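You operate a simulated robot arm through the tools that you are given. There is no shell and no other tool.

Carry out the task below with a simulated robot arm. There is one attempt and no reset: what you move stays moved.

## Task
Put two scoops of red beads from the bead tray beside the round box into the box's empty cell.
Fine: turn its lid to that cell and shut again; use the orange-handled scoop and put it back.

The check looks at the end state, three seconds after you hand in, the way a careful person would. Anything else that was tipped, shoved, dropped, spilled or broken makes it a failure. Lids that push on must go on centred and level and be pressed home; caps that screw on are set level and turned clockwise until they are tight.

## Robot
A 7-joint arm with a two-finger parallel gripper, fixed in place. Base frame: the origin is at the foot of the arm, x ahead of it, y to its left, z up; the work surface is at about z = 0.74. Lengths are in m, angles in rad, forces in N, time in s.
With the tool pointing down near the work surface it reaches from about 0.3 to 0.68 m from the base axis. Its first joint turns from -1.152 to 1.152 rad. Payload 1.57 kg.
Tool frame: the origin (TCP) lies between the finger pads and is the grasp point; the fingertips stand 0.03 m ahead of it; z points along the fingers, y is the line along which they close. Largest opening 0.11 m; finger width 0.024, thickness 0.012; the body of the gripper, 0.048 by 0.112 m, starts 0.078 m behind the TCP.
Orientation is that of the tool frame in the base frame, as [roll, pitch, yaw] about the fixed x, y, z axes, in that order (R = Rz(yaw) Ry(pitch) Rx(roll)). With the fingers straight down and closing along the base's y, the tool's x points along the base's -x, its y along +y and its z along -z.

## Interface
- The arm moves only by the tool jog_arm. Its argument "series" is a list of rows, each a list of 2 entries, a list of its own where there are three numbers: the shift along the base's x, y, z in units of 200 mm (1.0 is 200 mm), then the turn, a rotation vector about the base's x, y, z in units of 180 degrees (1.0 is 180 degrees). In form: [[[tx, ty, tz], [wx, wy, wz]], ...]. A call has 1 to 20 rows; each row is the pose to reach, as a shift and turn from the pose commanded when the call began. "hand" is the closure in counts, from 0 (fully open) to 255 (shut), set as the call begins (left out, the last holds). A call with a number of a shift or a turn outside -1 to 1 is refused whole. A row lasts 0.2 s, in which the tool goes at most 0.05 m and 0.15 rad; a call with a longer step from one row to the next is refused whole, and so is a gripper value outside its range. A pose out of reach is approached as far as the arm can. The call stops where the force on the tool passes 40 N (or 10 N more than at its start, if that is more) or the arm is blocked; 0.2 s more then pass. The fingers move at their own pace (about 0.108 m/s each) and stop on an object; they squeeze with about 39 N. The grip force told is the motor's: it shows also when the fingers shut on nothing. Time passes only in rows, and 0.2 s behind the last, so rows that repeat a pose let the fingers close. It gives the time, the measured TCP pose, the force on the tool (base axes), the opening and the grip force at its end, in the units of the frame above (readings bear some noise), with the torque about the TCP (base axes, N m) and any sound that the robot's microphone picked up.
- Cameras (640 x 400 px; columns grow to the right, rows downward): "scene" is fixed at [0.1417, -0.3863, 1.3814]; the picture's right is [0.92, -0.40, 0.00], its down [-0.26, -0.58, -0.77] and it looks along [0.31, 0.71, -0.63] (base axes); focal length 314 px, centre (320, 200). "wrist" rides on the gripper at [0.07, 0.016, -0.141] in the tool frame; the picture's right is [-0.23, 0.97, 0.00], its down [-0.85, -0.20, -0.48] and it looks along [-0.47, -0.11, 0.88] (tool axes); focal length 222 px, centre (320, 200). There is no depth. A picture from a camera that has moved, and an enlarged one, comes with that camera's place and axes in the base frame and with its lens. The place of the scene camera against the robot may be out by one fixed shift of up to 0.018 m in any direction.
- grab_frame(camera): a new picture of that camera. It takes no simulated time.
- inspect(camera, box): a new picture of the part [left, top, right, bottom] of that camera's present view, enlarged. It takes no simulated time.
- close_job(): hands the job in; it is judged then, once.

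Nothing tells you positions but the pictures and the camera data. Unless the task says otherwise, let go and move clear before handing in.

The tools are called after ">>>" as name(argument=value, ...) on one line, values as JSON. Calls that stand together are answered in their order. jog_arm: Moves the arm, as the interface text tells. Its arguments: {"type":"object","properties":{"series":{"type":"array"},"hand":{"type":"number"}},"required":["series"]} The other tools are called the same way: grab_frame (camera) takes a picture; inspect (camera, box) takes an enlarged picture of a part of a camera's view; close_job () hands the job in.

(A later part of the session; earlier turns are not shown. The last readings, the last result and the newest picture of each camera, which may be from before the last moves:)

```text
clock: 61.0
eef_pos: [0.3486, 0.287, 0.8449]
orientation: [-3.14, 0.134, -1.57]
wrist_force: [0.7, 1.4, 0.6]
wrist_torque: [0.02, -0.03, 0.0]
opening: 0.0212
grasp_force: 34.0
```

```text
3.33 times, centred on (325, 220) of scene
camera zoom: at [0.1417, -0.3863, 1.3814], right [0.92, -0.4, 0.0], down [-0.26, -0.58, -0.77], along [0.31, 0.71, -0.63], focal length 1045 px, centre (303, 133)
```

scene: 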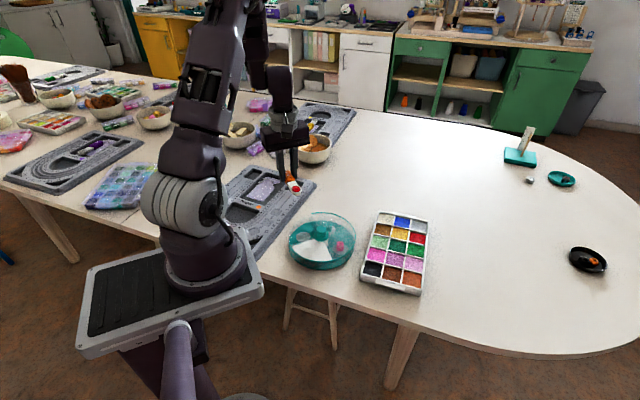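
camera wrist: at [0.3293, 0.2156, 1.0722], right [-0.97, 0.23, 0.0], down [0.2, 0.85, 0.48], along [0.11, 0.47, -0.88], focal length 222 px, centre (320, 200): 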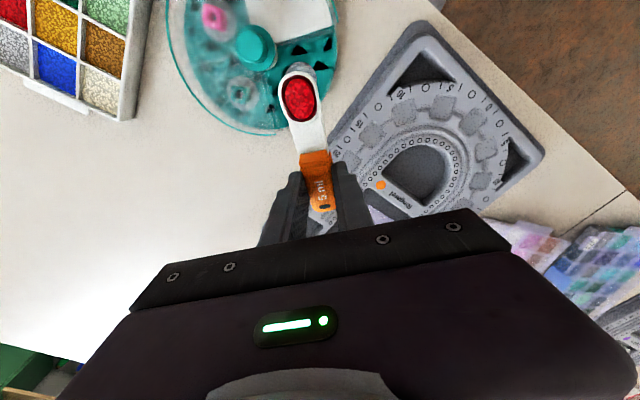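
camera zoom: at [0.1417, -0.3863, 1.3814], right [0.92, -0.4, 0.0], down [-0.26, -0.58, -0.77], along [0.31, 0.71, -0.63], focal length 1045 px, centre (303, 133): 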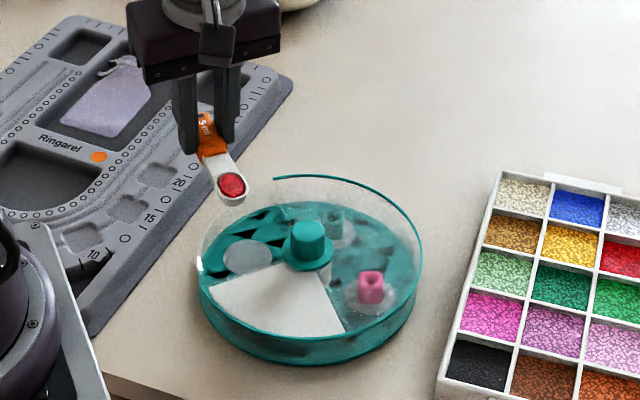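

The arm follows and the lip is over the open cell. I'll continue the tilt to pour, up to about 97°.

>>> jog_arm(series=[[[0, -0.019, 0.025], [0.0417, 0, 0]], [[0, -0.044, 0.06], [0.0833, 0, 0]], [[0, -0.0745, 0.1], [0.125, 0, 0]], [[0, -0.11, 0.13], [0.1667, 0, 0]], [[0, -0.1505, 0.16], [0.2083, 0, 0]], [[0, -0.194, 0.185], [0.25, 0, 0]], [[0, -0.241, 0.205], [0.2917, 0, 0]], [[0, -0.29, 0.215], [0.3333, 0, 0]], [[0, -0.3405, 0.22], [0.375, 0, 0]], [[0, -0.3915, 0.22], [0.4167, 0, 0]], [[0, -0.442, 0.22], [0.4583, 0, 0]], [[0, -0.4915, 0.22], [0.5, 0, 0]], [[0, -0.4915, 0.22], [0.5, 0, 0]], [[0, -0.4915, 0.22], [0.5, 0, 0]]])

>>> grab_frame(camera="scene")

>>> grab_frame(camera="wrist")

>>> inspect(camera="scene", box=[270, 160, 380, 280])

```text
clock: 64.0
eef_pos: [0.3485, 0.1868, 0.8883]
orientation: [0.01, 1.438, 1.581]
wrist_force: [-0.3, -0.5, -0.3]
wrist_torque: [-0.03, -0.02, 0.01]
opening: 0.0216
grasp_force: 34.8
```

```text
taken
```

scene: 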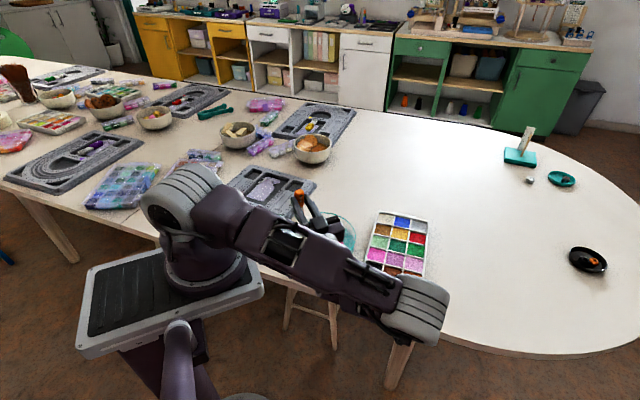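

```text
taken
camera wrist: at [0.3316, 0.0557, 0.7994], right [-0.97, -0.03, 0.23], down [0.2, -0.59, 0.78], along [0.11, 0.81, 0.58], focal length 222 px, centre (320, 200)
```

wrist: 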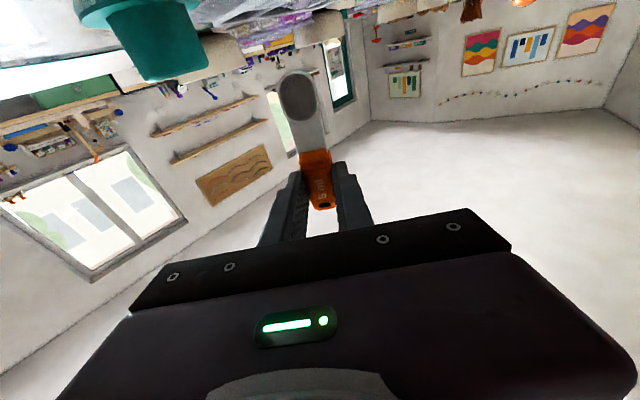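

```text
3.33 times, centred on (325, 220) of scene
camera zoom: at [0.1417, -0.3863, 1.3814], right [0.92, -0.4, 0.0], down [-0.26, -0.58, -0.77], along [0.31, 0.71, -0.63], focal length 1045 px, centre (303, 133)
```

zoom: 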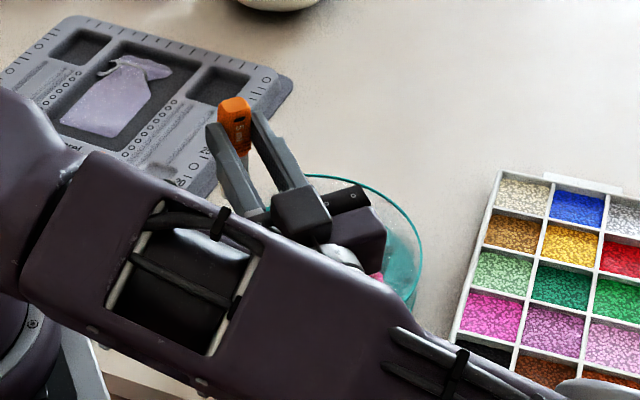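

The scoop looks empty. I'll zoom in on the bowl to confirm, and then tilt back.

>>> inspect(camera="wrist", box=[260, 50, 350, 170])

>>> jog_arm(series=[[[0, 0.0495, 0.02], [-0.0417, 0, 0]], [[0, 0.1, 0.04], [-0.0833, 0, 0]], [[0, 0.151, 0.06], [-0.125, 0, 0]], [[0, 0.2015, 0.06], [-0.1667, 0, 0]], [[0, 0.2505, 0.06], [-0.2083, 0, 0]], [[0, 0.2975, 0.06], [-0.25, 0, 0]], [[0, 0.341, 0.06], [-0.2917, 0, 0]], [[0, 0.38, 0.06], [-0.3333, 0, 0]], [[0, 0.41, 0.06], [-0.375, 0, 0]], [[0, 0.43, 0.06], [-0.4167, 0, 0]], [[0, 0.44, 0.08], [-0.4583, 0, 0]], [[0, 0.45, 0.12], [-0.5, 0, 0]], [[0, 0.45, 0.2], [-0.5417, 0, 0]], [[0, 0.45, 0.2], [-0.5417, 0, 0]]])

>>> grab_frame(camera="wrist")

>>> inspect(camera="scene", box=[270, 160, 380, 280])

```text
3.33 times, centred on (305, 110) of wrist
camera zoom: at [0.3316, 0.0557, 0.7994], right [-0.97, -0.03, 0.23], down [0.2, -0.59, 0.78], along [0.11, 0.81, 0.58], focal length 740 px, centre (370, 500)
```

zoom: 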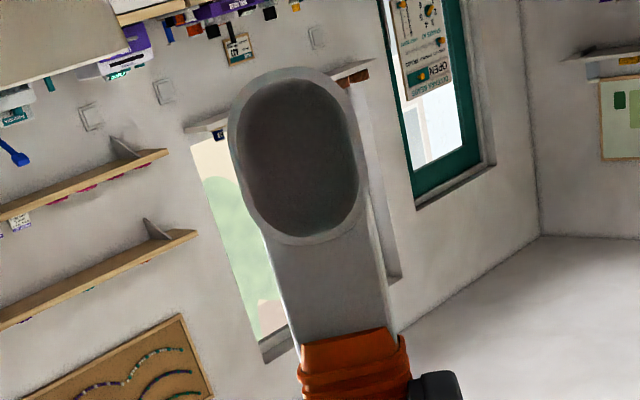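

```text
clock: 67.0
eef_pos: [0.3486, 0.2778, 0.9306]
orientation: [-3.141, -0.002, -1.574]
wrist_force: [0.0, -0.1, -0.4]
wrist_torque: [0.03, 0.01, -0.01]
opening: 0.0216
grasp_force: 34.8
```

```text
taken
camera wrist: at [0.3318, 0.2072, 1.07], right [-0.97, 0.23, 0.0], down [0.2, 0.86, 0.48], along [0.11, 0.47, -0.88], focal length 222 px, centre (320, 200)
```

wrist: 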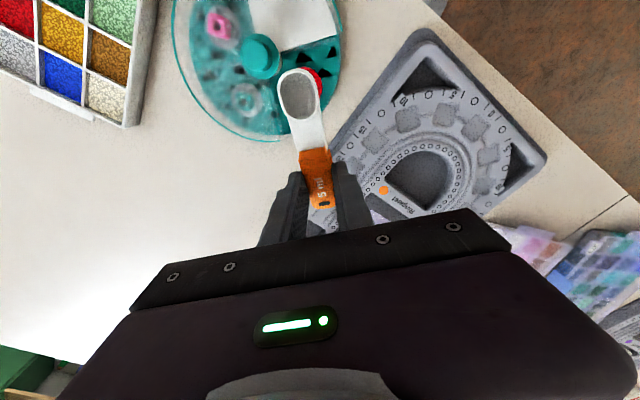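

```text
3.33 times, centred on (325, 220) of scene
camera zoom: at [0.1417, -0.3863, 1.3814], right [0.92, -0.4, 0.0], down [-0.26, -0.58, -0.77], along [0.31, 0.71, -0.63], focal length 1045 px, centre (303, 133)
```

zoom: 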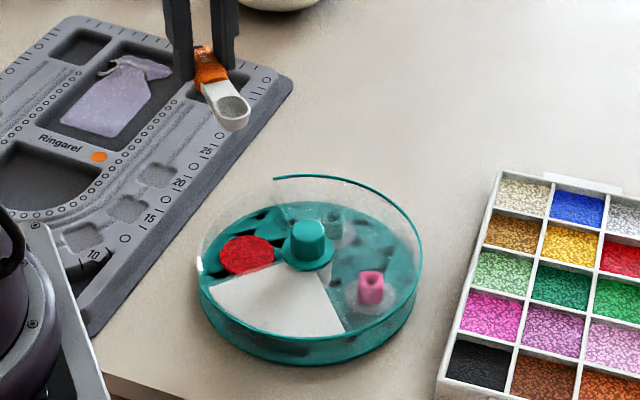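

Red beads are now showing in the formerly empty cell, with nothing spilled. I'll go back to the tray for the second scoop along the same path.

>>> jog_arm(series=[[[0.12, -0.075, 0], [0, 0, -0.02]], [[0.27, -0.17, 0], [0, 0, -0.045]], [[0.42, -0.26, 0], [0, 0, -0.07]], [[0.57, -0.355, 0], [0, 0, -0.095]], [[0.7, -0.44, 0], [0, 0, -0.115]], [[0.8, -0.5, 0], [0, 0, -0.13]], [[0.8, -0.5, 0], [0, 0, -0.13]]])

>>> jog_arm(series=[[[0.12, -0.0875, -0.015], [0, 0, -0.02]], [[0.26, -0.19, -0.03], [0, 0, -0.04]], [[0.4, -0.29, -0.05], [0, 0, -0.06]], [[0.53, -0.39, -0.07], [0, 0, -0.08]], [[0.64, -0.465, -0.09], [0, 0, -0.1]], [[0.695, -0.5065, -0.09], [0, 0, -0.1061]], [[0.695, -0.5065, -0.09], [0, 0, -0.1061]]])

>>> inspect(camera="wrist", box=[220, 0, 420, 190])

```text
clock: 68.6
eef_pos: [0.509, 0.1751, 0.9283]
orientation: [3.141, 0.001, -1.981]
wrist_force: [-1.4, 0.1, -0.8]
wrist_torque: [0.02, 0.0, -0.04]
opening: 0.0216
grasp_force: 34.6
```

```text
clock: 70.2
eef_pos: [0.647, 0.074, 0.911]
orientation: [-3.14, -0.002, -2.315]
wrist_force: [-1.0, -0.4, 0.0]
wrist_torque: [0.0, -0.04, 0.0]
opening: 0.0212
grasp_force: 34.5
```

```text
2.11 times, centred on (320, 95) of wrist
camera zoom: at [0.5877, 0.0328, 1.0508], right [-0.56, 0.83, 0.0], down [0.73, 0.49, 0.48], along [0.4, 0.27, -0.88], focal length 468 px, centre (320, 421)
```

zoom: 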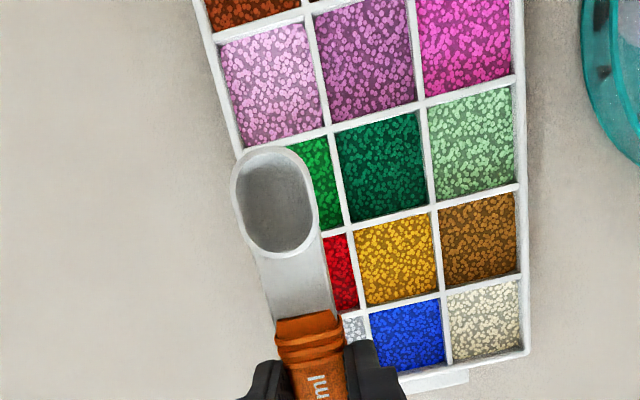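

I'm back above the tray. I'll tilt 60° again and re-measure before dipping.

>>> jog_arm(series=[[[0, 0.005, 0], [0.0307, -0.0281, 0]], [[0, 0.005, 0], [0.0614, -0.0563, 0]], [[0, 0.005, 0], [0.0922, -0.0844, 0]], [[0, 0.005, 0], [0.1229, -0.1126, 0]], [[0, 0.005, 0], [0.1536, -0.1407, 0]], [[0, 0.005, 0], [0.1843, -0.1689, 0]], [[0, 0.005, 0], [0.2151, -0.197, 0]], [[0, 0.005, 0], [0.2458, -0.2252, 0]], [[0, 0.005, -0.1], [0.2458, -0.2252, 0]], [[0, 0.005, -0.2], [0.2458, -0.2252, 0]], [[0, 0.005, -0.275], [0.2458, -0.2252, 0]], [[0, 0.005, -0.275], [0.2458, -0.2252, 0]]])

>>> inspect(camera="wrist", box=[220, 20, 400, 180])

```text
clock: 72.8
eef_pos: [0.6469, 0.0775, 0.855]
orientation: [3.139, 1.048, -2.314]
wrist_force: [0.2, 0.8, -0.6]
wrist_torque: [-0.05, 0.0, 0.04]
opening: 0.0211
grasp_force: 34.5
```

```text
2.50 times, centred on (310, 100) of wrist
camera zoom: at [0.5283, -0.0286, 0.8636], right [-0.64, 0.74, 0.2], down [0.16, -0.13, 0.98], along [0.75, 0.66, -0.04], focal length 555 px, centre (345, 450)
```

zoom: 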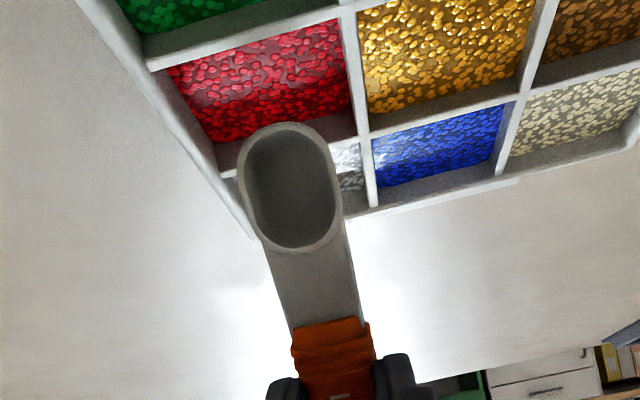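

The alignment is the same as the first dip. I'll lower into the beads and sweep forward.

>>> jog_arm(series=[[[0, 0, -0.03], [0, 0, 0]], [[0, 0, -0.06], [0, 0, 0]], [[0, 0, -0.09], [0, 0, 0]], [[0, 0, -0.115], [0, 0, 0]], [[0, 0, -0.135], [0, 0, 0]], [[0, 0, -0.1425], [0, 0, 0]], [[-0.009, -0.01, -0.1425], [0, 0, 0]], [[-0.018, -0.02, -0.1425], [0, 0, 0]], [[-0.0253, -0.0277, -0.1425], [0, 0, 0]], [[-0.0253, -0.0277, -0.1425], [0, 0, 0]]])

>>> inspect(camera="wrist", box=[220, 20, 400, 180])

```text
clock: 75.0
eef_pos: [0.6414, 0.0697, 0.8284]
orientation: [-3.141, 1.049, -2.312]
wrist_force: [0.7, 2.6, 12.9]
wrist_torque: [0.07, -0.08, -0.02]
opening: 0.0214
grasp_force: 34.7
```

```text
2.50 times, centred on (310, 100) of wrist
camera zoom: at [0.5238, -0.035, 0.8367], right [-0.64, 0.74, 0.2], down [0.15, -0.13, 0.98], along [0.75, 0.66, -0.03], focal length 555 px, centre (345, 450)
```

zoom: 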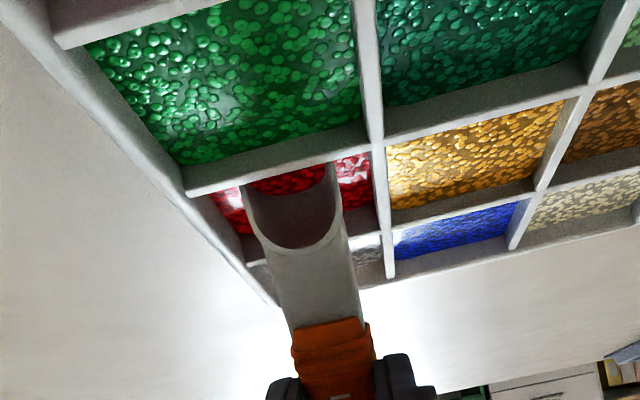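

The bowl is touching the cell floor with 13 N, so the scoop has probably drooped slightly in the grip. I'll ease up 3 mm and back 1.5 mm.

>>> jog_arm(series=[[[0.005, 0.0055, 0.015], [0, 0, 0]], [[0.005, 0.0055, 0.015], [0, 0, 0]]])

>>> grab_frame(camera="wrist")

>>> inspect(camera="wrist", box=[220, 20, 400, 180])

```text
clock: 75.6
eef_pos: [0.6416, 0.0727, 0.8296]
orientation: [3.139, 1.047, -2.316]
wrist_force: [0.0, 0.5, 0.4]
wrist_torque: [-0.02, -0.02, 0.0]
opening: 0.0214
grasp_force: 34.4
```

```text
taken
camera wrist: at [0.5236, -0.0333, 0.839], right [-0.64, 0.74, 0.2], down [0.16, -0.13, 0.98], along [0.75, 0.66, -0.04], focal length 222 px, centre (320, 200)
```

wrist: 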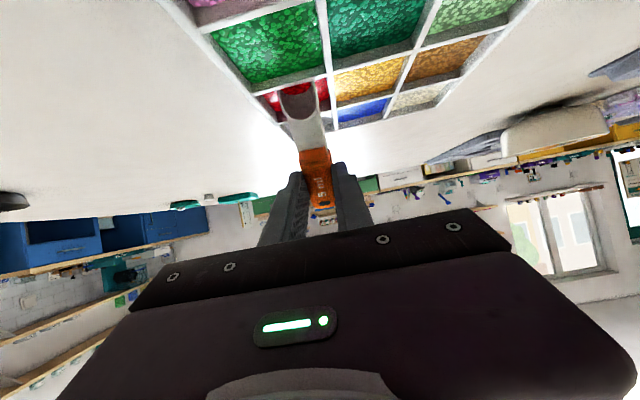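

```text
2.50 times, centred on (310, 100) of wrist
camera zoom: at [0.5236, -0.0333, 0.839], right [-0.64, 0.74, 0.2], down [0.16, -0.13, 0.98], along [0.75, 0.66, -0.04], focal length 555 px, centre (345, 450)
```

zoom: 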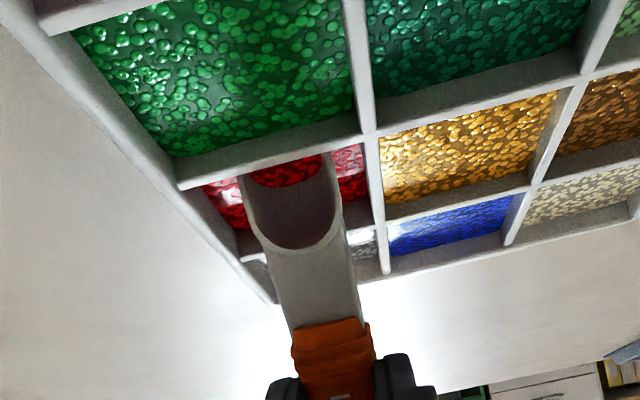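

The force is gone and the bowl is free inside the cell. I'll do the same scooping rotation with slightly more clearance.

>>> jog_arm(series=[[[0.0124, 0.0135, -0.006], [-0.0154, 0.0141, 0]], [[0.0247, 0.0269, -0.0115], [-0.0307, 0.0281, 0]], [[0.0402, 0.0438, -0.018], [-0.0461, 0.0422, 0]], [[0.0557, 0.0608, -0.024], [-0.0614, 0.0563, 0]], [[0.0701, 0.0765, -0.0315], [-0.0768, 0.0704, 0]], [[0.0845, 0.0922, -0.039], [-0.0922, 0.0845, 0]], [[0.0972, 0.106, -0.0415], [-0.1076, 0.0986, 0]], [[0.1098, 0.1198, -0.044], [-0.1229, 0.1126, 0]], [[0.1324, 0.1445, -0.0265], [-0.1536, 0.1407, 0]], [[0.151, 0.1648, 0.0135], [-0.1843, 0.1689, 0]], [[0.151, 0.1648, 0.1035], [-0.1843, 0.1689, 0]], [[0.151, 0.1648, 0.2535], [-0.1843, 0.1689, 0]], [[0.1426, 0.1556, 0.3035], [-0.2151, 0.1971, 0]], [[0.1257, 0.1371, 0.3535], [-0.2457, 0.2252, 0]], [[0.1257, 0.1371, 0.3535], [-0.2457, 0.2252, 0]]])

>>> inspect(camera="wrist", box=[240, 40, 420, 190])

>>> inspect(camera="scene", box=[370, 160, 460, 270])

>>> inspect(camera="scene", box=[395, 180, 435, 220])

```text
clock: 78.8
eef_pos: [0.6673, 0.0997, 0.9007]
orientation: [3.139, -0.002, -2.314]
wrist_force: [0.3, -0.8, -0.2]
wrist_torque: [-0.01, -0.01, 0.0]
opening: 0.0214
grasp_force: 34.2
```

```text
2.67 times, centred on (330, 115) of wrist
camera zoom: at [0.6079, 0.0589, 1.0406], right [-0.56, 0.83, 0.0], down [0.73, 0.5, 0.48], along [0.39, 0.27, -0.88], focal length 592 px, centre (293, 427)
```

zoom: 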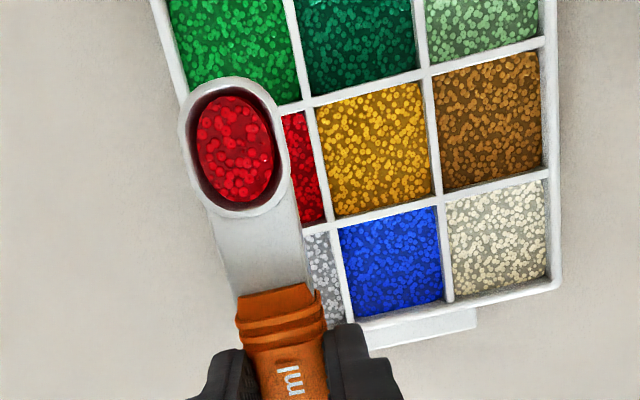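

```text
3.64 times, centred on (415, 215) of scene
camera zoom: at [0.1417, -0.3863, 1.3814], right [0.92, -0.4, 0.0], down [-0.26, -0.58, -0.77], along [0.31, 0.71, -0.63], focal length 1140 px, centre (-26, 146)
```

zoom: 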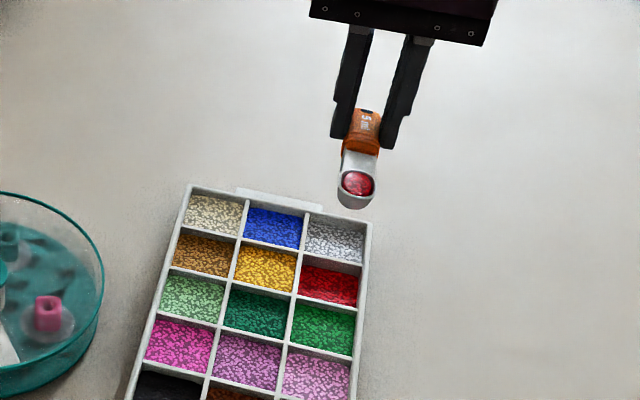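

```text
10.00 times, centred on (415, 200) of scene
camera zoom: at [0.1417, -0.3863, 1.3814], right [0.92, -0.4, 0.0], down [-0.26, -0.58, -0.77], along [0.31, 0.71, -0.63], focal length 3135 px, centre (-630, 200)
```

zoom: 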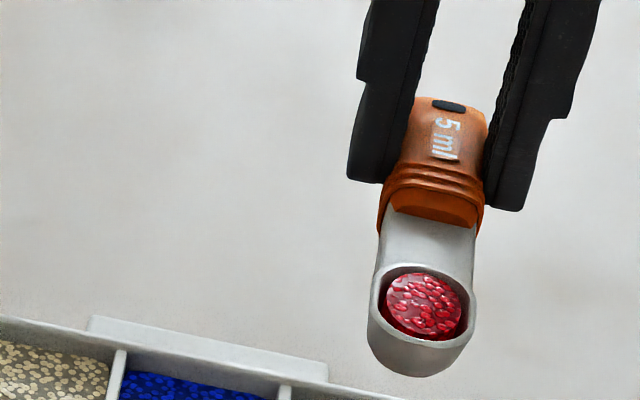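

The second scoop is full too, but the handle seems to have crept a few millimetres down in the fingers. I'll check the grip before moving.

>>> inspect(camera="wrist", box=[270, 60, 370, 220])

>>> inspect(camera="scene", box=[400, 165, 440, 205])

```text
2.50 times, centred on (320, 140) of wrist
camera zoom: at [0.6079, 0.0589, 1.0406], right [-0.56, 0.83, 0.0], down [0.73, 0.5, 0.48], along [0.39, 0.27, -0.88], focal length 555 px, centre (320, 350)
```

zoom: 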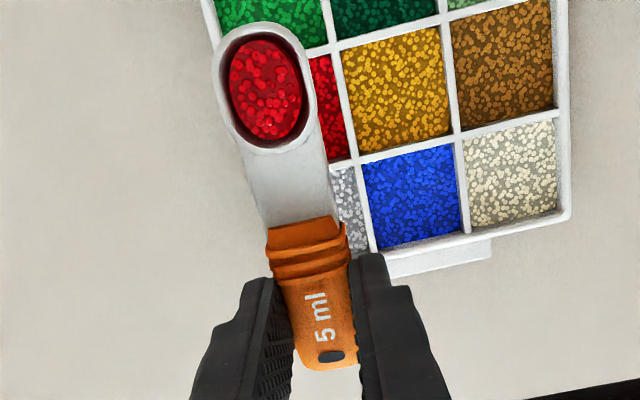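

```text
10.00 times, centred on (420, 185) of scene
camera zoom: at [0.1417, -0.3863, 1.3814], right [0.92, -0.4, 0.0], down [-0.26, -0.58, -0.77], along [0.31, 0.71, -0.63], focal length 3135 px, centre (-680, 350)
```

zoom: 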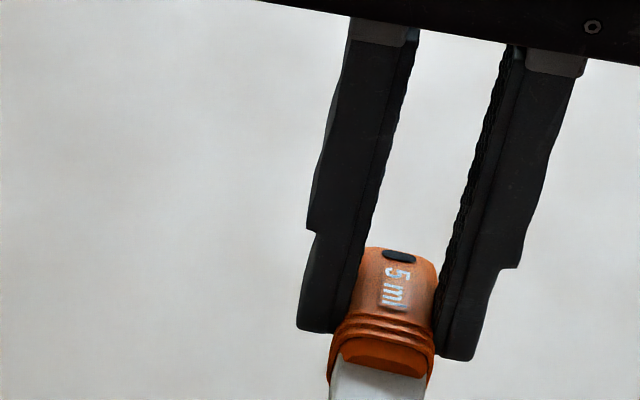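

The handle has crept about 5–6 mm toward the fingertips, which risks dropping it. I'll carry it gently to the clear table area, set it level on the table still loaded, and take a deeper grip before pouring.

>>> jog_arm(series=[[[-0.02, 0.03, 0], [0, 0, 0]], [[-0.06, 0.11, 0], [0, 0, 0]], [[-0.11, 0.21, 0], [0, 0, 0]], [[-0.17, 0.32, 0], [0, 0, 0]], [[-0.23, 0.43, 0], [0, 0, 0]], [[-0.29, 0.54, 0], [0, 0, 0]], [[-0.35, 0.65, 0], [0, 0, 0]], [[-0.41, 0.77, 0], [0, 0, 0]], [[-0.47, 0.88, 0], [0, 0, 0]], [[-0.515, 0.96, 0], [0, 0, 0]], [[-0.535, 1.0, 0], [0, 0, 0]], [[-0.535, 1.0, -0.04], [0, 0, 0]], [[-0.535, 1.0, -0.12], [0, 0, 0]], [[-0.535, 1.0, -0.22], [0, 0, 0]], [[-0.535, 1.0, -0.32], [0, 0, 0]], [[-0.535, 1.0, -0.4], [0, 0, 0]], [[-0.535, 1.0, -0.45], [0, 0, 0]], [[-0.535, 1.0, -0.45], [0, 0, 0]]])

>>> inspect(camera="scene", box=[330, 140, 400, 210])

>>> grab_frame(camera="wrist")

```text
clock: 82.6
eef_pos: [0.5602, 0.3004, 0.81]
orientation: [-3.142, -0.001, -2.312]
wrist_force: [-0.4, -0.5, -0.6]
wrist_torque: [0.0, 0.03, 0.01]
opening: 0.0211
grasp_force: 34.5
```

```text
5.71 times, centred on (365, 175) of scene
camera zoom: at [0.1417, -0.3863, 1.3814], right [0.92, -0.4, 0.0], down [-0.26, -0.58, -0.77], along [0.31, 0.71, -0.63], focal length 1792 px, centre (63, 343)
```

zoom: 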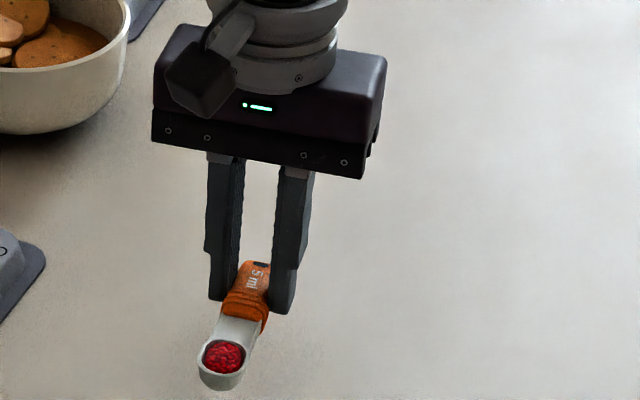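

```text
taken
camera wrist: at [0.5008, 0.2587, 0.9502], right [-0.56, 0.83, 0.0], down [0.73, 0.49, 0.48], along [0.4, 0.27, -0.88], focal length 222 px, centre (320, 200)
```

wrist: 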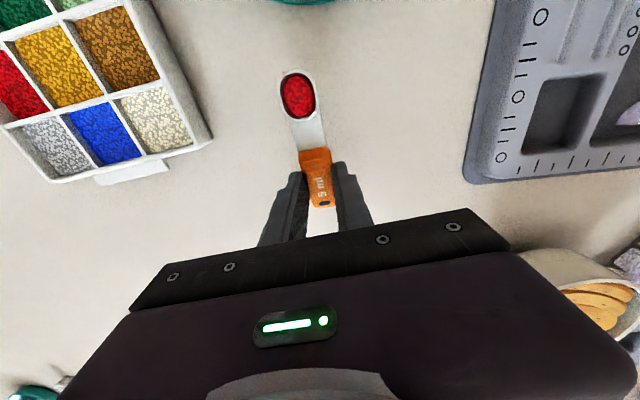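

I'm over clear table with the beads still level. I'll lower gently until the bowl just touches.

>>> jog_arm(series=[[[0, 0, -0.04], [0, 0, 0]], [[0, 0, -0.08], [0, 0, 0]], [[0, 0, -0.11], [0, 0, 0]], [[0, 0, -0.11], [0, 0, 0]]])

>>> jog_arm(series=[[[0, 0, -0.01], [0, 0, 0]], [[0, 0, -0.02], [0, 0, 0]], [[0, 0, -0.02], [0, 0, 0]]])

>>> inspect(camera="scene", box=[340, 165, 390, 215])

```text
clock: 83.6
eef_pos: [0.5597, 0.2991, 0.7873]
orientation: [-3.142, 0.001, -2.313]
wrist_force: [0.4, 0.3, 0.0]
wrist_torque: [0.01, -0.01, 0.02]
opening: 0.0214
grasp_force: 34.5
```

```text
clock: 84.4
eef_pos: [0.5595, 0.2979, 0.7853]
orientation: [3.142, 0.0, -2.313]
wrist_force: [-1.5, -0.3, -1.1]
wrist_torque: [0.02, -0.03, -0.01]
opening: 0.0215
grasp_force: 34.7
```

```text
8.00 times, centred on (365, 190) of scene
camera zoom: at [0.1417, -0.3863, 1.3814], right [0.92, -0.4, 0.0], down [-0.26, -0.58, -0.77], along [0.31, 0.71, -0.63], focal length 2508 px, centre (-40, 280)
```

zoom: 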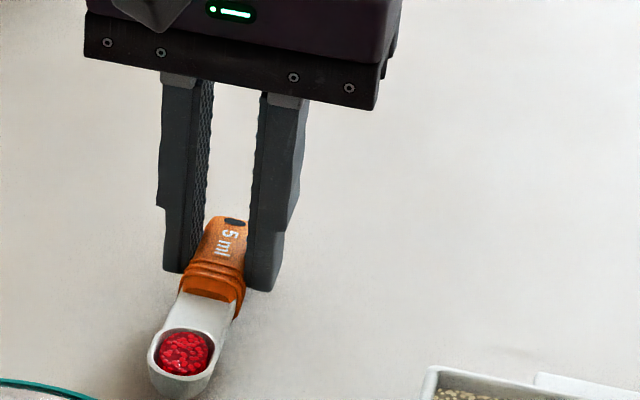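

>>> jog_arm(series=[[[0, 0, -0.005], [0, 0, 0]], [[0, 0, -0.01], [0, 0, 0]], [[0, 0, -0.01], [0, 0, 0]]])

>>> jog_arm(series=[[[0, 0, -0.005], [0, 0, 0]], [[0, 0, -0.01], [0, 0, 0]], [[0, 0, -0.01], [0, 0, 0]]])

```text
clock: 85.2
eef_pos: [0.5607, 0.3013, 0.7815]
orientation: [-3.141, 0.0, -2.315]
wrist_force: [-0.3, 0.0, 0.2]
wrist_torque: [0.02, 0.0, 0.01]
opening: 0.0213
grasp_force: 34.6
```

```text
clock: 86.0
eef_pos: [0.5615, 0.2994, 0.7803]
orientation: [-3.141, 0.0, -2.313]
wrist_force: [0.1, 0.2, -0.7]
wrist_torque: [-0.01, -0.02, 0.01]
opening: 0.0213
grasp_force: 34.5
```

No contact yet at TCP z≈0.780. Continuing down in small steps.

>>> jog_arm(series=[[[0, 0, -0.005], [0, 0, 0]], [[0, 0, -0.01], [0, 0, 0]], [[0, 0, -0.01], [0, 0, 0]]])

>>> jog_arm(series=[[[0, 0, -0.005], [0, 0, 0]], [[0, 0, -0.01], [0, 0, 0]], [[0, 0, -0.01], [0, 0, 0]]])

>>> inspect(camera="scene", box=[340, 165, 390, 215])

```text
clock: 86.8
eef_pos: [0.5606, 0.3008, 0.7788]
orientation: [3.141, 0.001, -2.315]
wrist_force: [-0.6, 1.1, -0.5]
wrist_torque: [0.02, -0.03, 0.01]
opening: 0.0211
grasp_force: 34.2
```

```text
clock: 87.6
eef_pos: [0.5623, 0.3, 0.7772]
orientation: [-3.139, -0.001, -2.315]
wrist_force: [0.1, -0.1, -0.2]
wrist_torque: [0.02, 0.0, -0.03]
opening: 0.0212
grasp_force: 34.7
```

```text
8.00 times, centred on (365, 190) of scene
camera zoom: at [0.1417, -0.3863, 1.3814], right [0.92, -0.4, 0.0], down [-0.26, -0.58, -0.77], along [0.31, 0.71, -0.63], focal length 2508 px, centre (-40, 280)
```

zoom: 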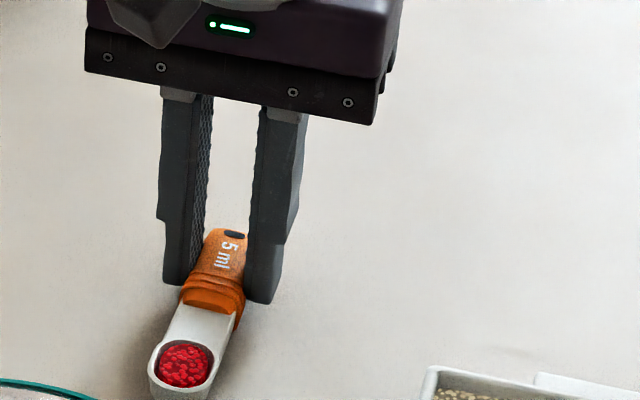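

>>> jog_arm(series=[[[0, 0, -0.005], [0, 0, 0]], [[0, 0, -0.01], [0, 0, 0]], [[0, 0, -0.01], [0, 0, 0]]])

>>> jog_arm(series=[[[0, 0, -0.005], [0, 0, 0]], [[0, 0, -0.0075], [0, 0, 0]], [[0, 0, -0.0075], [0, 0, 0]]])

```text
clock: 88.4
eef_pos: [0.5614, 0.2996, 0.7762]
orientation: [3.14, 0.003, -2.315]
wrist_force: [-4.3, -0.4, 22.1]
wrist_torque: [-0.14, 0.2, 0.02]
opening: 0.0213
grasp_force: 34.3
```

```text
clock: 89.2
eef_pos: [0.5625, 0.2995, 0.7739]
orientation: [-3.141, 0.004, -2.314]
wrist_force: [-1.3, 2.1, 24.3]
wrist_torque: [0.2, -0.07, -0.06]
opening: 0.0213
grasp_force: 35.3
```

Contact at TCP z≈0.776 confirms a 5–6 mm slip. The scoop is now flat on the table, so I'll loosen slightly, lower the fingers around the handle, and re-grip deeper.

>>> jog_arm(series=[[[0, 0, 0.002], [0, 0, 0]], [[0, 0, 0.002], [0, 0, 0]], [[0, 0, 0.002], [0, 0, 0]]], hand=185)

>>> inspect(camera="wrist", box=[260, 60, 380, 220])

>>> inspect(camera="scene", box=[340, 165, 390, 215])

```text
clock: 90.0
eef_pos: [0.561, 0.2995, 0.7737]
orientation: [-3.141, -0.001, -2.315]
wrist_force: [0.5, 0.1, -0.5]
wrist_torque: [0.0, -0.03, -0.01]
opening: 0.0303
grasp_force: 0.1
```

```text
2.50 times, centred on (320, 140) of wrist
camera zoom: at [0.5024, 0.2586, 0.9137], right [-0.56, 0.83, 0.0], down [0.73, 0.49, 0.48], along [0.4, 0.27, -0.88], focal length 555 px, centre (320, 350)
```

zoom: 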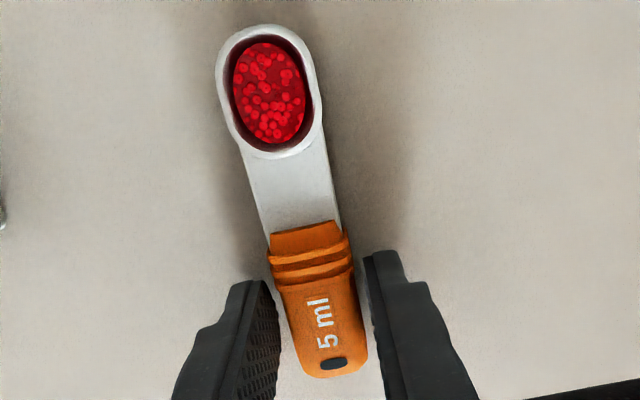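

```text
8.00 times, centred on (365, 190) of scene
camera zoom: at [0.1417, -0.3863, 1.3814], right [0.92, -0.4, 0.0], down [-0.26, -0.58, -0.77], along [0.31, 0.71, -0.63], focal length 2508 px, centre (-40, 280)
```

zoom: 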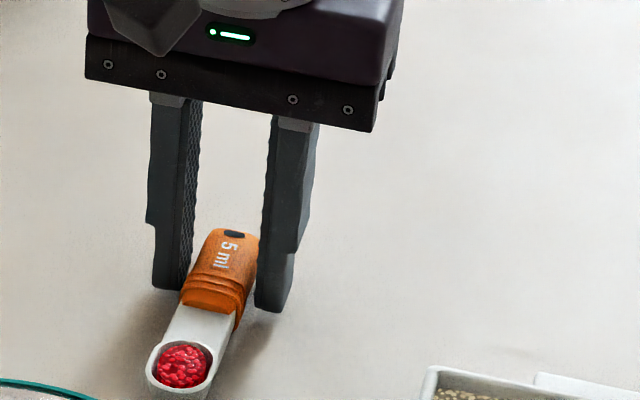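

>>> jog_arm(series=[[[0, 0, -0.01], [0, 0, 0]], [[0, 0, -0.02], [0, 0, 0]], [[0, 0, -0.02], [0, 0, 0]]], hand=185)

>>> jog_arm(series=[[[0, 0, -0.005], [0, 0, 0]], [[0, 0, -0.01], [0, 0, 0]], [[0, 0, -0.01], [0, 0, 0]]], hand=185)

```text
clock: 90.8
eef_pos: [0.5618, 0.3002, 0.77]
orientation: [3.142, 0.0, -2.315]
wrist_force: [-4.3, -4.0, 13.3]
wrist_torque: [-0.11, 0.31, -0.03]
opening: 0.0303
grasp_force: 0.0
```

```text
clock: 91.5
eef_pos: [0.5629, 0.3004, 0.7713]
orientation: [3.139, 0.0, -2.315]
wrist_force: [-2.7, -0.8, 7.8]
wrist_torque: [0.0, 0.24, 0.01]
opening: 0.0307
grasp_force: 0.2
stopped in row 3: the force on the tool passed its limit at 42 N (the readings are from after the stop); the commanded pose is now the measured one
```

The fingertips have found the table at TCP z≈0.770, which is as deep as possible. I'll close here.

>>> jog_arm(series=[[[0, 0, 0.001], [0, 0, 0]], [[0, 0, 0.001], [0, 0, 0]], [[0, 0, 0.001], [0, 0, 0]], [[0, 0, 0.001], [0, 0, 0]]], hand=255)

>>> inspect(camera="wrist", box=[260, 60, 380, 220])

```text
clock: 92.5
eef_pos: [0.5621, 0.3019, 0.7701]
orientation: [3.141, 0.002, -2.314]
wrist_force: [-4.0, 4.4, 23.6]
wrist_torque: [-0.06, 0.4, -0.13]
opening: 0.0214
grasp_force: 34.6
```

```text
2.50 times, centred on (320, 140) of wrist
camera zoom: at [0.5027, 0.2595, 0.9096], right [-0.56, 0.83, 0.0], down [0.72, 0.49, 0.48], along [0.4, 0.27, -0.88], focal length 555 px, centre (320, 350)
```

zoom: 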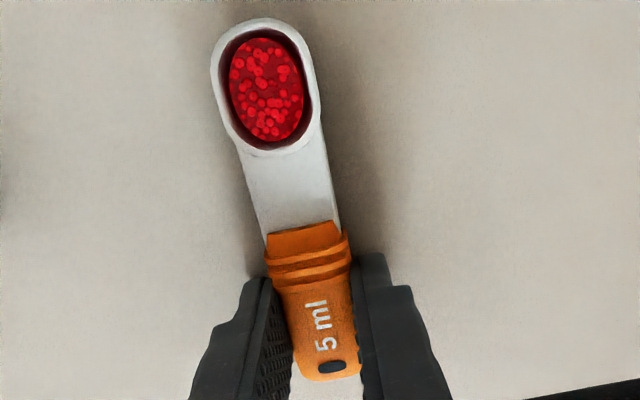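

Re-gripped. Lifting slowly with the beads level.

>>> jog_arm(series=[[[0, 0, 0.01], [0, 0, 0]], [[0, 0, 0.025], [0, 0, 0]], [[0, 0, 0.05], [0, 0, 0]], [[0, 0, 0.09], [0, 0, 0]], [[0, 0, 0.14], [0, 0, 0]], [[0, 0, 0.2], [0, 0, 0]], [[0, 0, 0.27], [0, 0, 0]], [[0, 0, 0.34], [0, 0, 0]], [[0, 0, 0.42], [0, 0, 0]], [[0, 0, 0.5], [0, 0, 0]], [[0, 0, 0.58], [0, 0, 0]], [[0, 0, 0.66], [0, 0, 0]], [[0, 0, 0.73], [0, 0, 0]], [[0, 0, 0.78], [0, 0, 0]], [[0, 0, 0.8], [0, 0, 0]], [[0, 0, 0.8], [0, 0, 0]]])

>>> inspect(camera="wrist", box=[260, 60, 380, 220])

>>> inspect(camera="scene", box=[330, 90, 400, 190])

```text
clock: 95.9
eef_pos: [0.561, 0.3013, 0.9311]
orientation: [-3.14, 0.0, -2.315]
wrist_force: [0.9, 0.5, -0.2]
wrist_torque: [0.0, 0.0, -0.01]
opening: 0.0216
grasp_force: 34.4
```

```text
2.50 times, centred on (320, 140) of wrist
camera zoom: at [0.5022, 0.2599, 1.0705], right [-0.56, 0.83, 0.0], down [0.73, 0.49, 0.48], along [0.4, 0.27, -0.88], focal length 555 px, centre (320, 350)
```

zoom: 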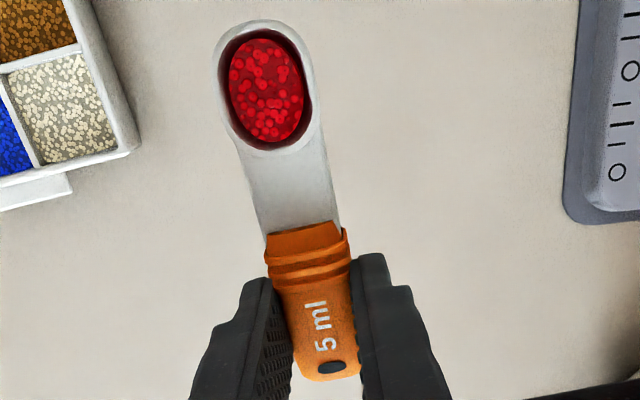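

```text
4.00 times, centred on (365, 140) of scene
camera zoom: at [0.1417, -0.3863, 1.3814], right [0.92, -0.4, 0.0], down [-0.26, -0.58, -0.77], along [0.31, 0.71, -0.63], focal length 1254 px, centre (140, 440)
```

zoom: 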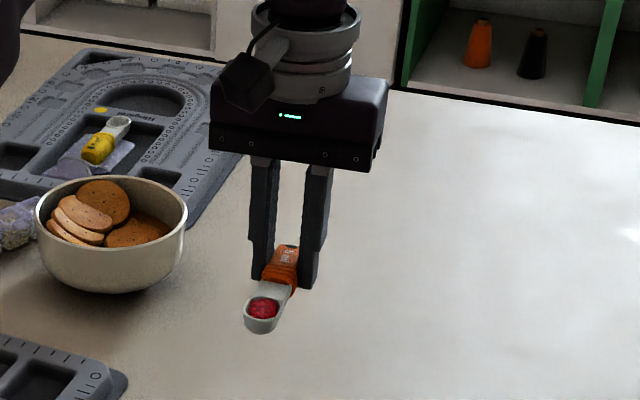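

Firm hold. Moving gently to the pour position over the open cell.

>>> jog_arm(series=[[[-0.03, -0.002, 0], [0, 0, 0.01]], [[-0.09, -0.006, 0], [0, 0, 0.025]], [[-0.18, -0.01, 0], [0, 0, 0.045]], [[-0.28, -0.015, 0], [0, 0, 0.065]], [[-0.38, -0.02, 0], [0, 0, 0.085]], [[-0.48, -0.027, 0], [0, 0, 0.105]], [[-0.58, -0.033, 0], [0, 0, 0.125]], [[-0.68, -0.04, 0], [0, 0, 0.15]], [[-0.78, -0.046, 0], [0, 0, 0.175]], [[-0.87, -0.051, 0], [0, 0, 0.2]], [[-0.94, -0.055, 0], [0, 0, 0.22]], [[-0.99, -0.058, 0], [0, 0, 0.2361]], [[-1.0, -0.06, 0], [0, 0, 0.2361]]])

>>> grab_frame(camera="wrist")

>>> inspect(camera="scene", box=[270, 160, 380, 280])

```text
clock: 98.7
eef_pos: [0.3614, 0.2883, 0.929]
orientation: [3.141, -0.001, -1.57]
wrist_force: [0.1, -1.2, 0.0]
wrist_torque: [-0.01, 0.03, 0.0]
opening: 0.0218
grasp_force: 35.0
```

```text
taken
camera wrist: at [0.3451, 0.2177, 1.0694], right [-0.97, 0.23, 0.0], down [0.2, 0.85, 0.48], along [0.11, 0.47, -0.88], focal length 222 px, centre (320, 200)
```

wrist: 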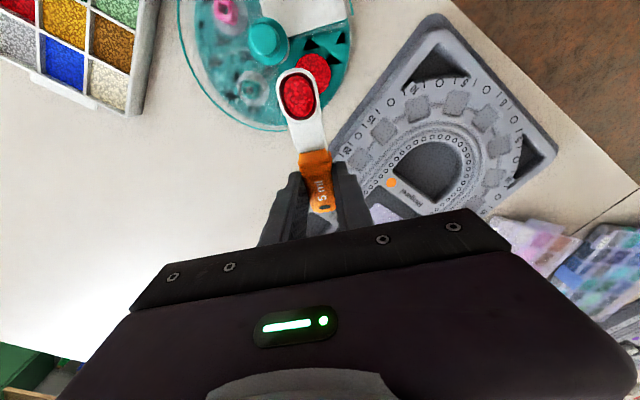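

```text
3.33 times, centred on (325, 220) of scene
camera zoom: at [0.1417, -0.3863, 1.3814], right [0.92, -0.4, 0.0], down [-0.26, -0.58, -0.77], along [0.31, 0.71, -0.63], focal length 1045 px, centre (303, 133)
```

zoom: 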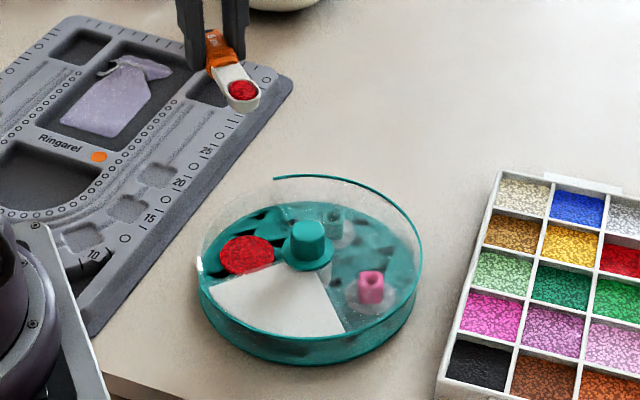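

I'm a little off in x. I'll correct to 0.348 while lowering, then start the tilt.

>>> jog_arm(series=[[[-0.0333, 0.008, -0.06], [0, 0, 0]], [[-0.0665, 0.0165, -0.16], [0, 0, 0]], [[-0.0665, 0.0165, -0.28], [0, 0, 0]], [[-0.0665, 0.0165, -0.37], [0, 0, 0]], [[-0.0665, 0.0165, -0.419], [0, 0, 0]], [[-0.0665, 0.0035, -0.419], [0.0417, 0, 0]], [[-0.0665, 0.0035, -0.419], [0.0417, 0, 0]]])

>>> inspect(camera="wrist", box=[200, 20, 400, 180])

```text
clock: 100.3
eef_pos: [0.3483, 0.2897, 0.8457]
orientation: [-3.14, 0.135, -1.57]
wrist_force: [-0.2, 0.2, -0.4]
wrist_torque: [0.0, -0.02, 0.02]
opening: 0.0217
grasp_force: 34.9
```

```text
2.50 times, centred on (300, 100) of wrist
camera zoom: at [0.3321, 0.2007, 0.9749], right [-0.97, 0.23, 0.03], down [0.2, 0.78, 0.59], along [0.11, 0.58, -0.81], focal length 555 px, centre (370, 450)
```

zoom: 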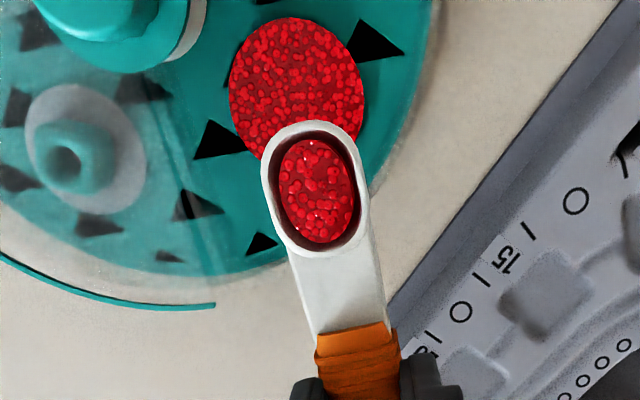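

The lip is over the open cell, same as the first pour. Pouring now.

>>> jog_arm(series=[[[0, -0.0195, 0.025], [0.0417, 0, 0]], [[0, -0.045, 0.06], [0.0833, 0, 0]], [[0, -0.0765, 0.1], [0.125, 0, 0]], [[0, -0.113, 0.13], [0.1667, 0, 0]], [[0, -0.1545, 0.165], [0.2083, 0, 0]], [[0, -0.1995, 0.195], [0.25, 0, 0]], [[0, -0.248, 0.215], [0.2917, 0, 0]], [[0, -0.299, 0.225], [0.3333, 0, 0]], [[0, -0.351, 0.23], [0.375, 0, 0]], [[0, -0.4035, 0.23], [0.4167, 0, 0]], [[0, -0.456, 0.23], [0.4583, 0, 0]], [[0, -0.5075, 0.23], [0.5, 0, 0]], [[0, -0.5075, 0.23], [0.5, 0, 0]], [[0, -0.5075, 0.23], [0.5, 0, 0]]])

>>> inspect(camera="wrist", box=[260, 50, 350, 170])

>>> grab_frame(camera="scene")

```text
clock: 103.3
eef_pos: [0.3486, 0.1869, 0.8943]
orientation: [0.004, 1.438, 1.572]
wrist_force: [0.1, -1.1, -0.3]
wrist_torque: [-0.02, 0.05, -0.01]
opening: 0.0215
grasp_force: 35.1
out of reach, approached as far as the arm can: row 11, 12
```

```text
3.33 times, centred on (305, 110) of wrist
camera zoom: at [0.3322, 0.056, 0.8035], right [-0.97, -0.03, 0.23], down [0.2, -0.59, 0.78], along [0.11, 0.81, 0.58], focal length 740 px, centre (370, 500)
```

zoom: 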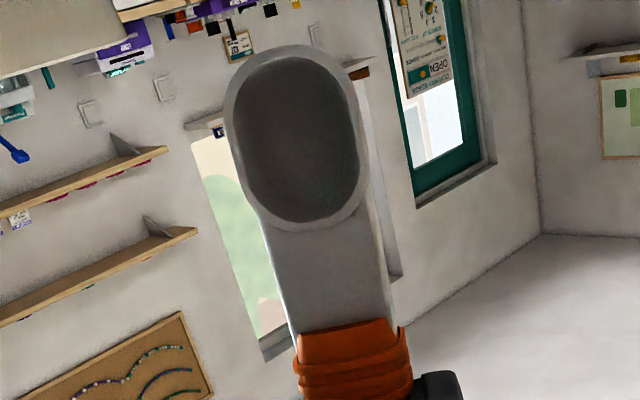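

```text
taken
```

scene: 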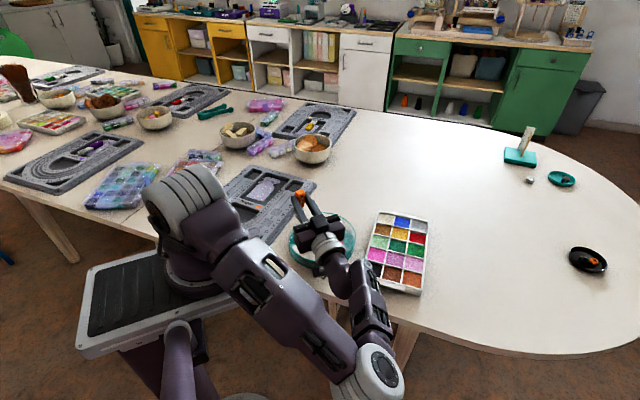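

The second scoop has emptied too. Tilting back to level while rising.

>>> jog_arm(series=[[[0, 0.0495, 0.02], [-0.0417, 0, 0]], [[0, 0.1, 0.04], [-0.0833, 0, 0]], [[0, 0.151, 0.05], [-0.125, 0, 0]], [[0, 0.2015, 0.05], [-0.1667, 0, 0]], [[0, 0.2505, 0.05], [-0.2083, 0, 0]], [[0, 0.2975, 0.05], [-0.25, 0, 0]], [[0, 0.341, 0.05], [-0.2917, 0, 0]], [[0, 0.38, 0.05], [-0.3333, 0, 0]], [[0, 0.41, 0.05], [-0.375, 0, 0]], [[0, 0.43, 0.05], [-0.4167, 0, 0]], [[0, 0.44, 0.07], [-0.4583, 0, 0]], [[0, 0.45, 0.11], [-0.5, 0, 0]], [[0, 0.45, 0.18], [-0.5417, 0, 0]], [[0, 0.45, 0.18], [-0.5417, 0, 0]]])

>>> grab_frame(camera="wrist")

>>> inspect(camera="scene", box=[270, 160, 380, 280])

>>> grab_frame(camera="scene")

```text
clock: 106.3
eef_pos: [0.3486, 0.2778, 0.9287]
orientation: [-3.14, 0.001, -1.571]
wrist_force: [0.2, -0.6, 0.0]
wrist_torque: [0.02, -0.02, 0.0]
opening: 0.0212
grasp_force: 34.0
```

```text
taken
camera wrist: at [0.3321, 0.2071, 1.0684], right [-0.97, 0.23, 0.0], down [0.2, 0.86, 0.48], along [0.11, 0.47, -0.88], focal length 222 px, centre (320, 200)
```

wrist: 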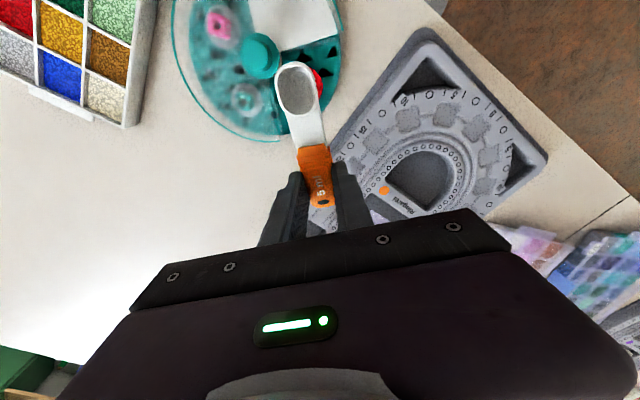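

```text
3.33 times, centred on (325, 220) of scene
camera zoom: at [0.1417, -0.3863, 1.3814], right [0.92, -0.4, 0.0], down [-0.26, -0.58, -0.77], along [0.31, 0.71, -0.63], focal length 1045 px, centre (303, 133)
```

zoom: 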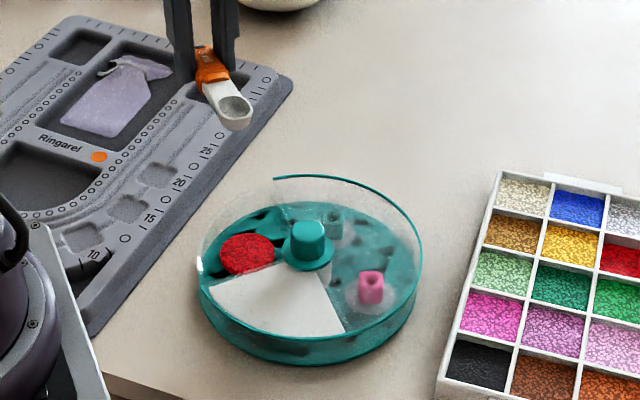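

```text
taken
```

scene: 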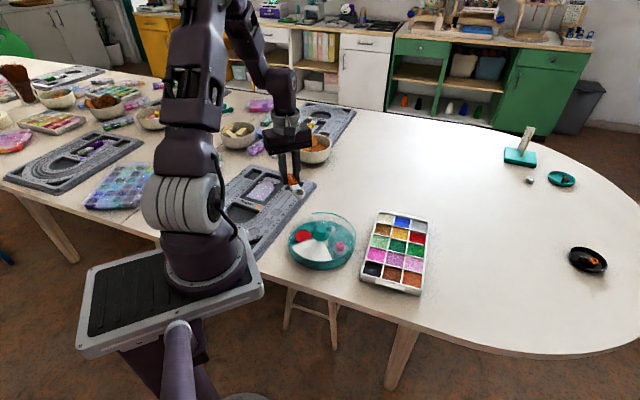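

Two scoops are in and the pile has visibly risen, with nothing spilled. Now I'll measure how the scoop sits in the grip so I can put it back where it was.

>>> inspect(camera="wrist", box=[260, 60, 380, 220])

>>> inspect(camera="scene", box=[275, 150, 325, 205])

```text
2.50 times, centred on (320, 140) of wrist
camera zoom: at [0.3321, 0.2071, 1.0684], right [-0.97, 0.23, 0.0], down [0.2, 0.86, 0.48], along [0.11, 0.47, -0.88], focal length 555 px, centre (320, 350)
```

zoom: 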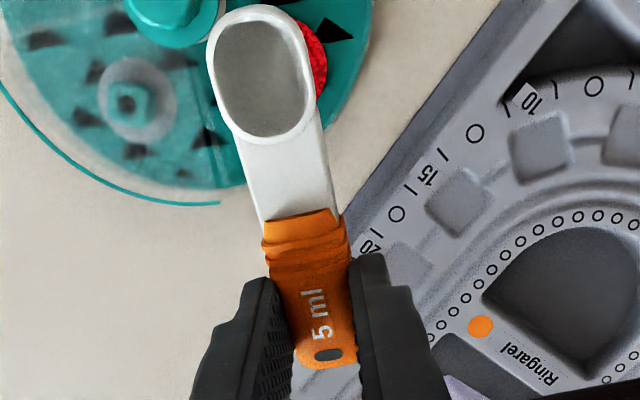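

```text
7.27 times, centred on (300, 178) of scene
camera zoom: at [0.1417, -0.3863, 1.3814], right [0.92, -0.4, 0.0], down [-0.26, -0.58, -0.77], along [0.31, 0.71, -0.63], focal length 2280 px, centre (466, 364)
```

zoom: 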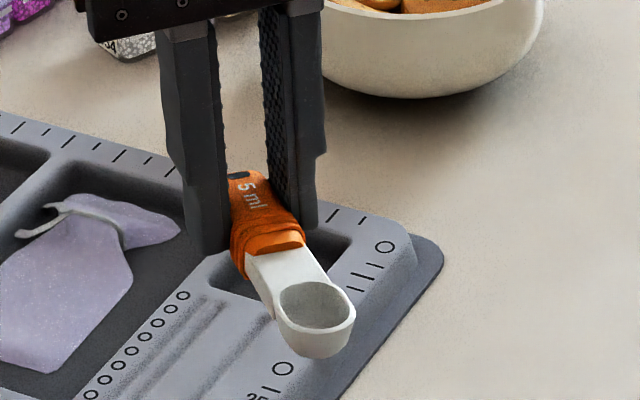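

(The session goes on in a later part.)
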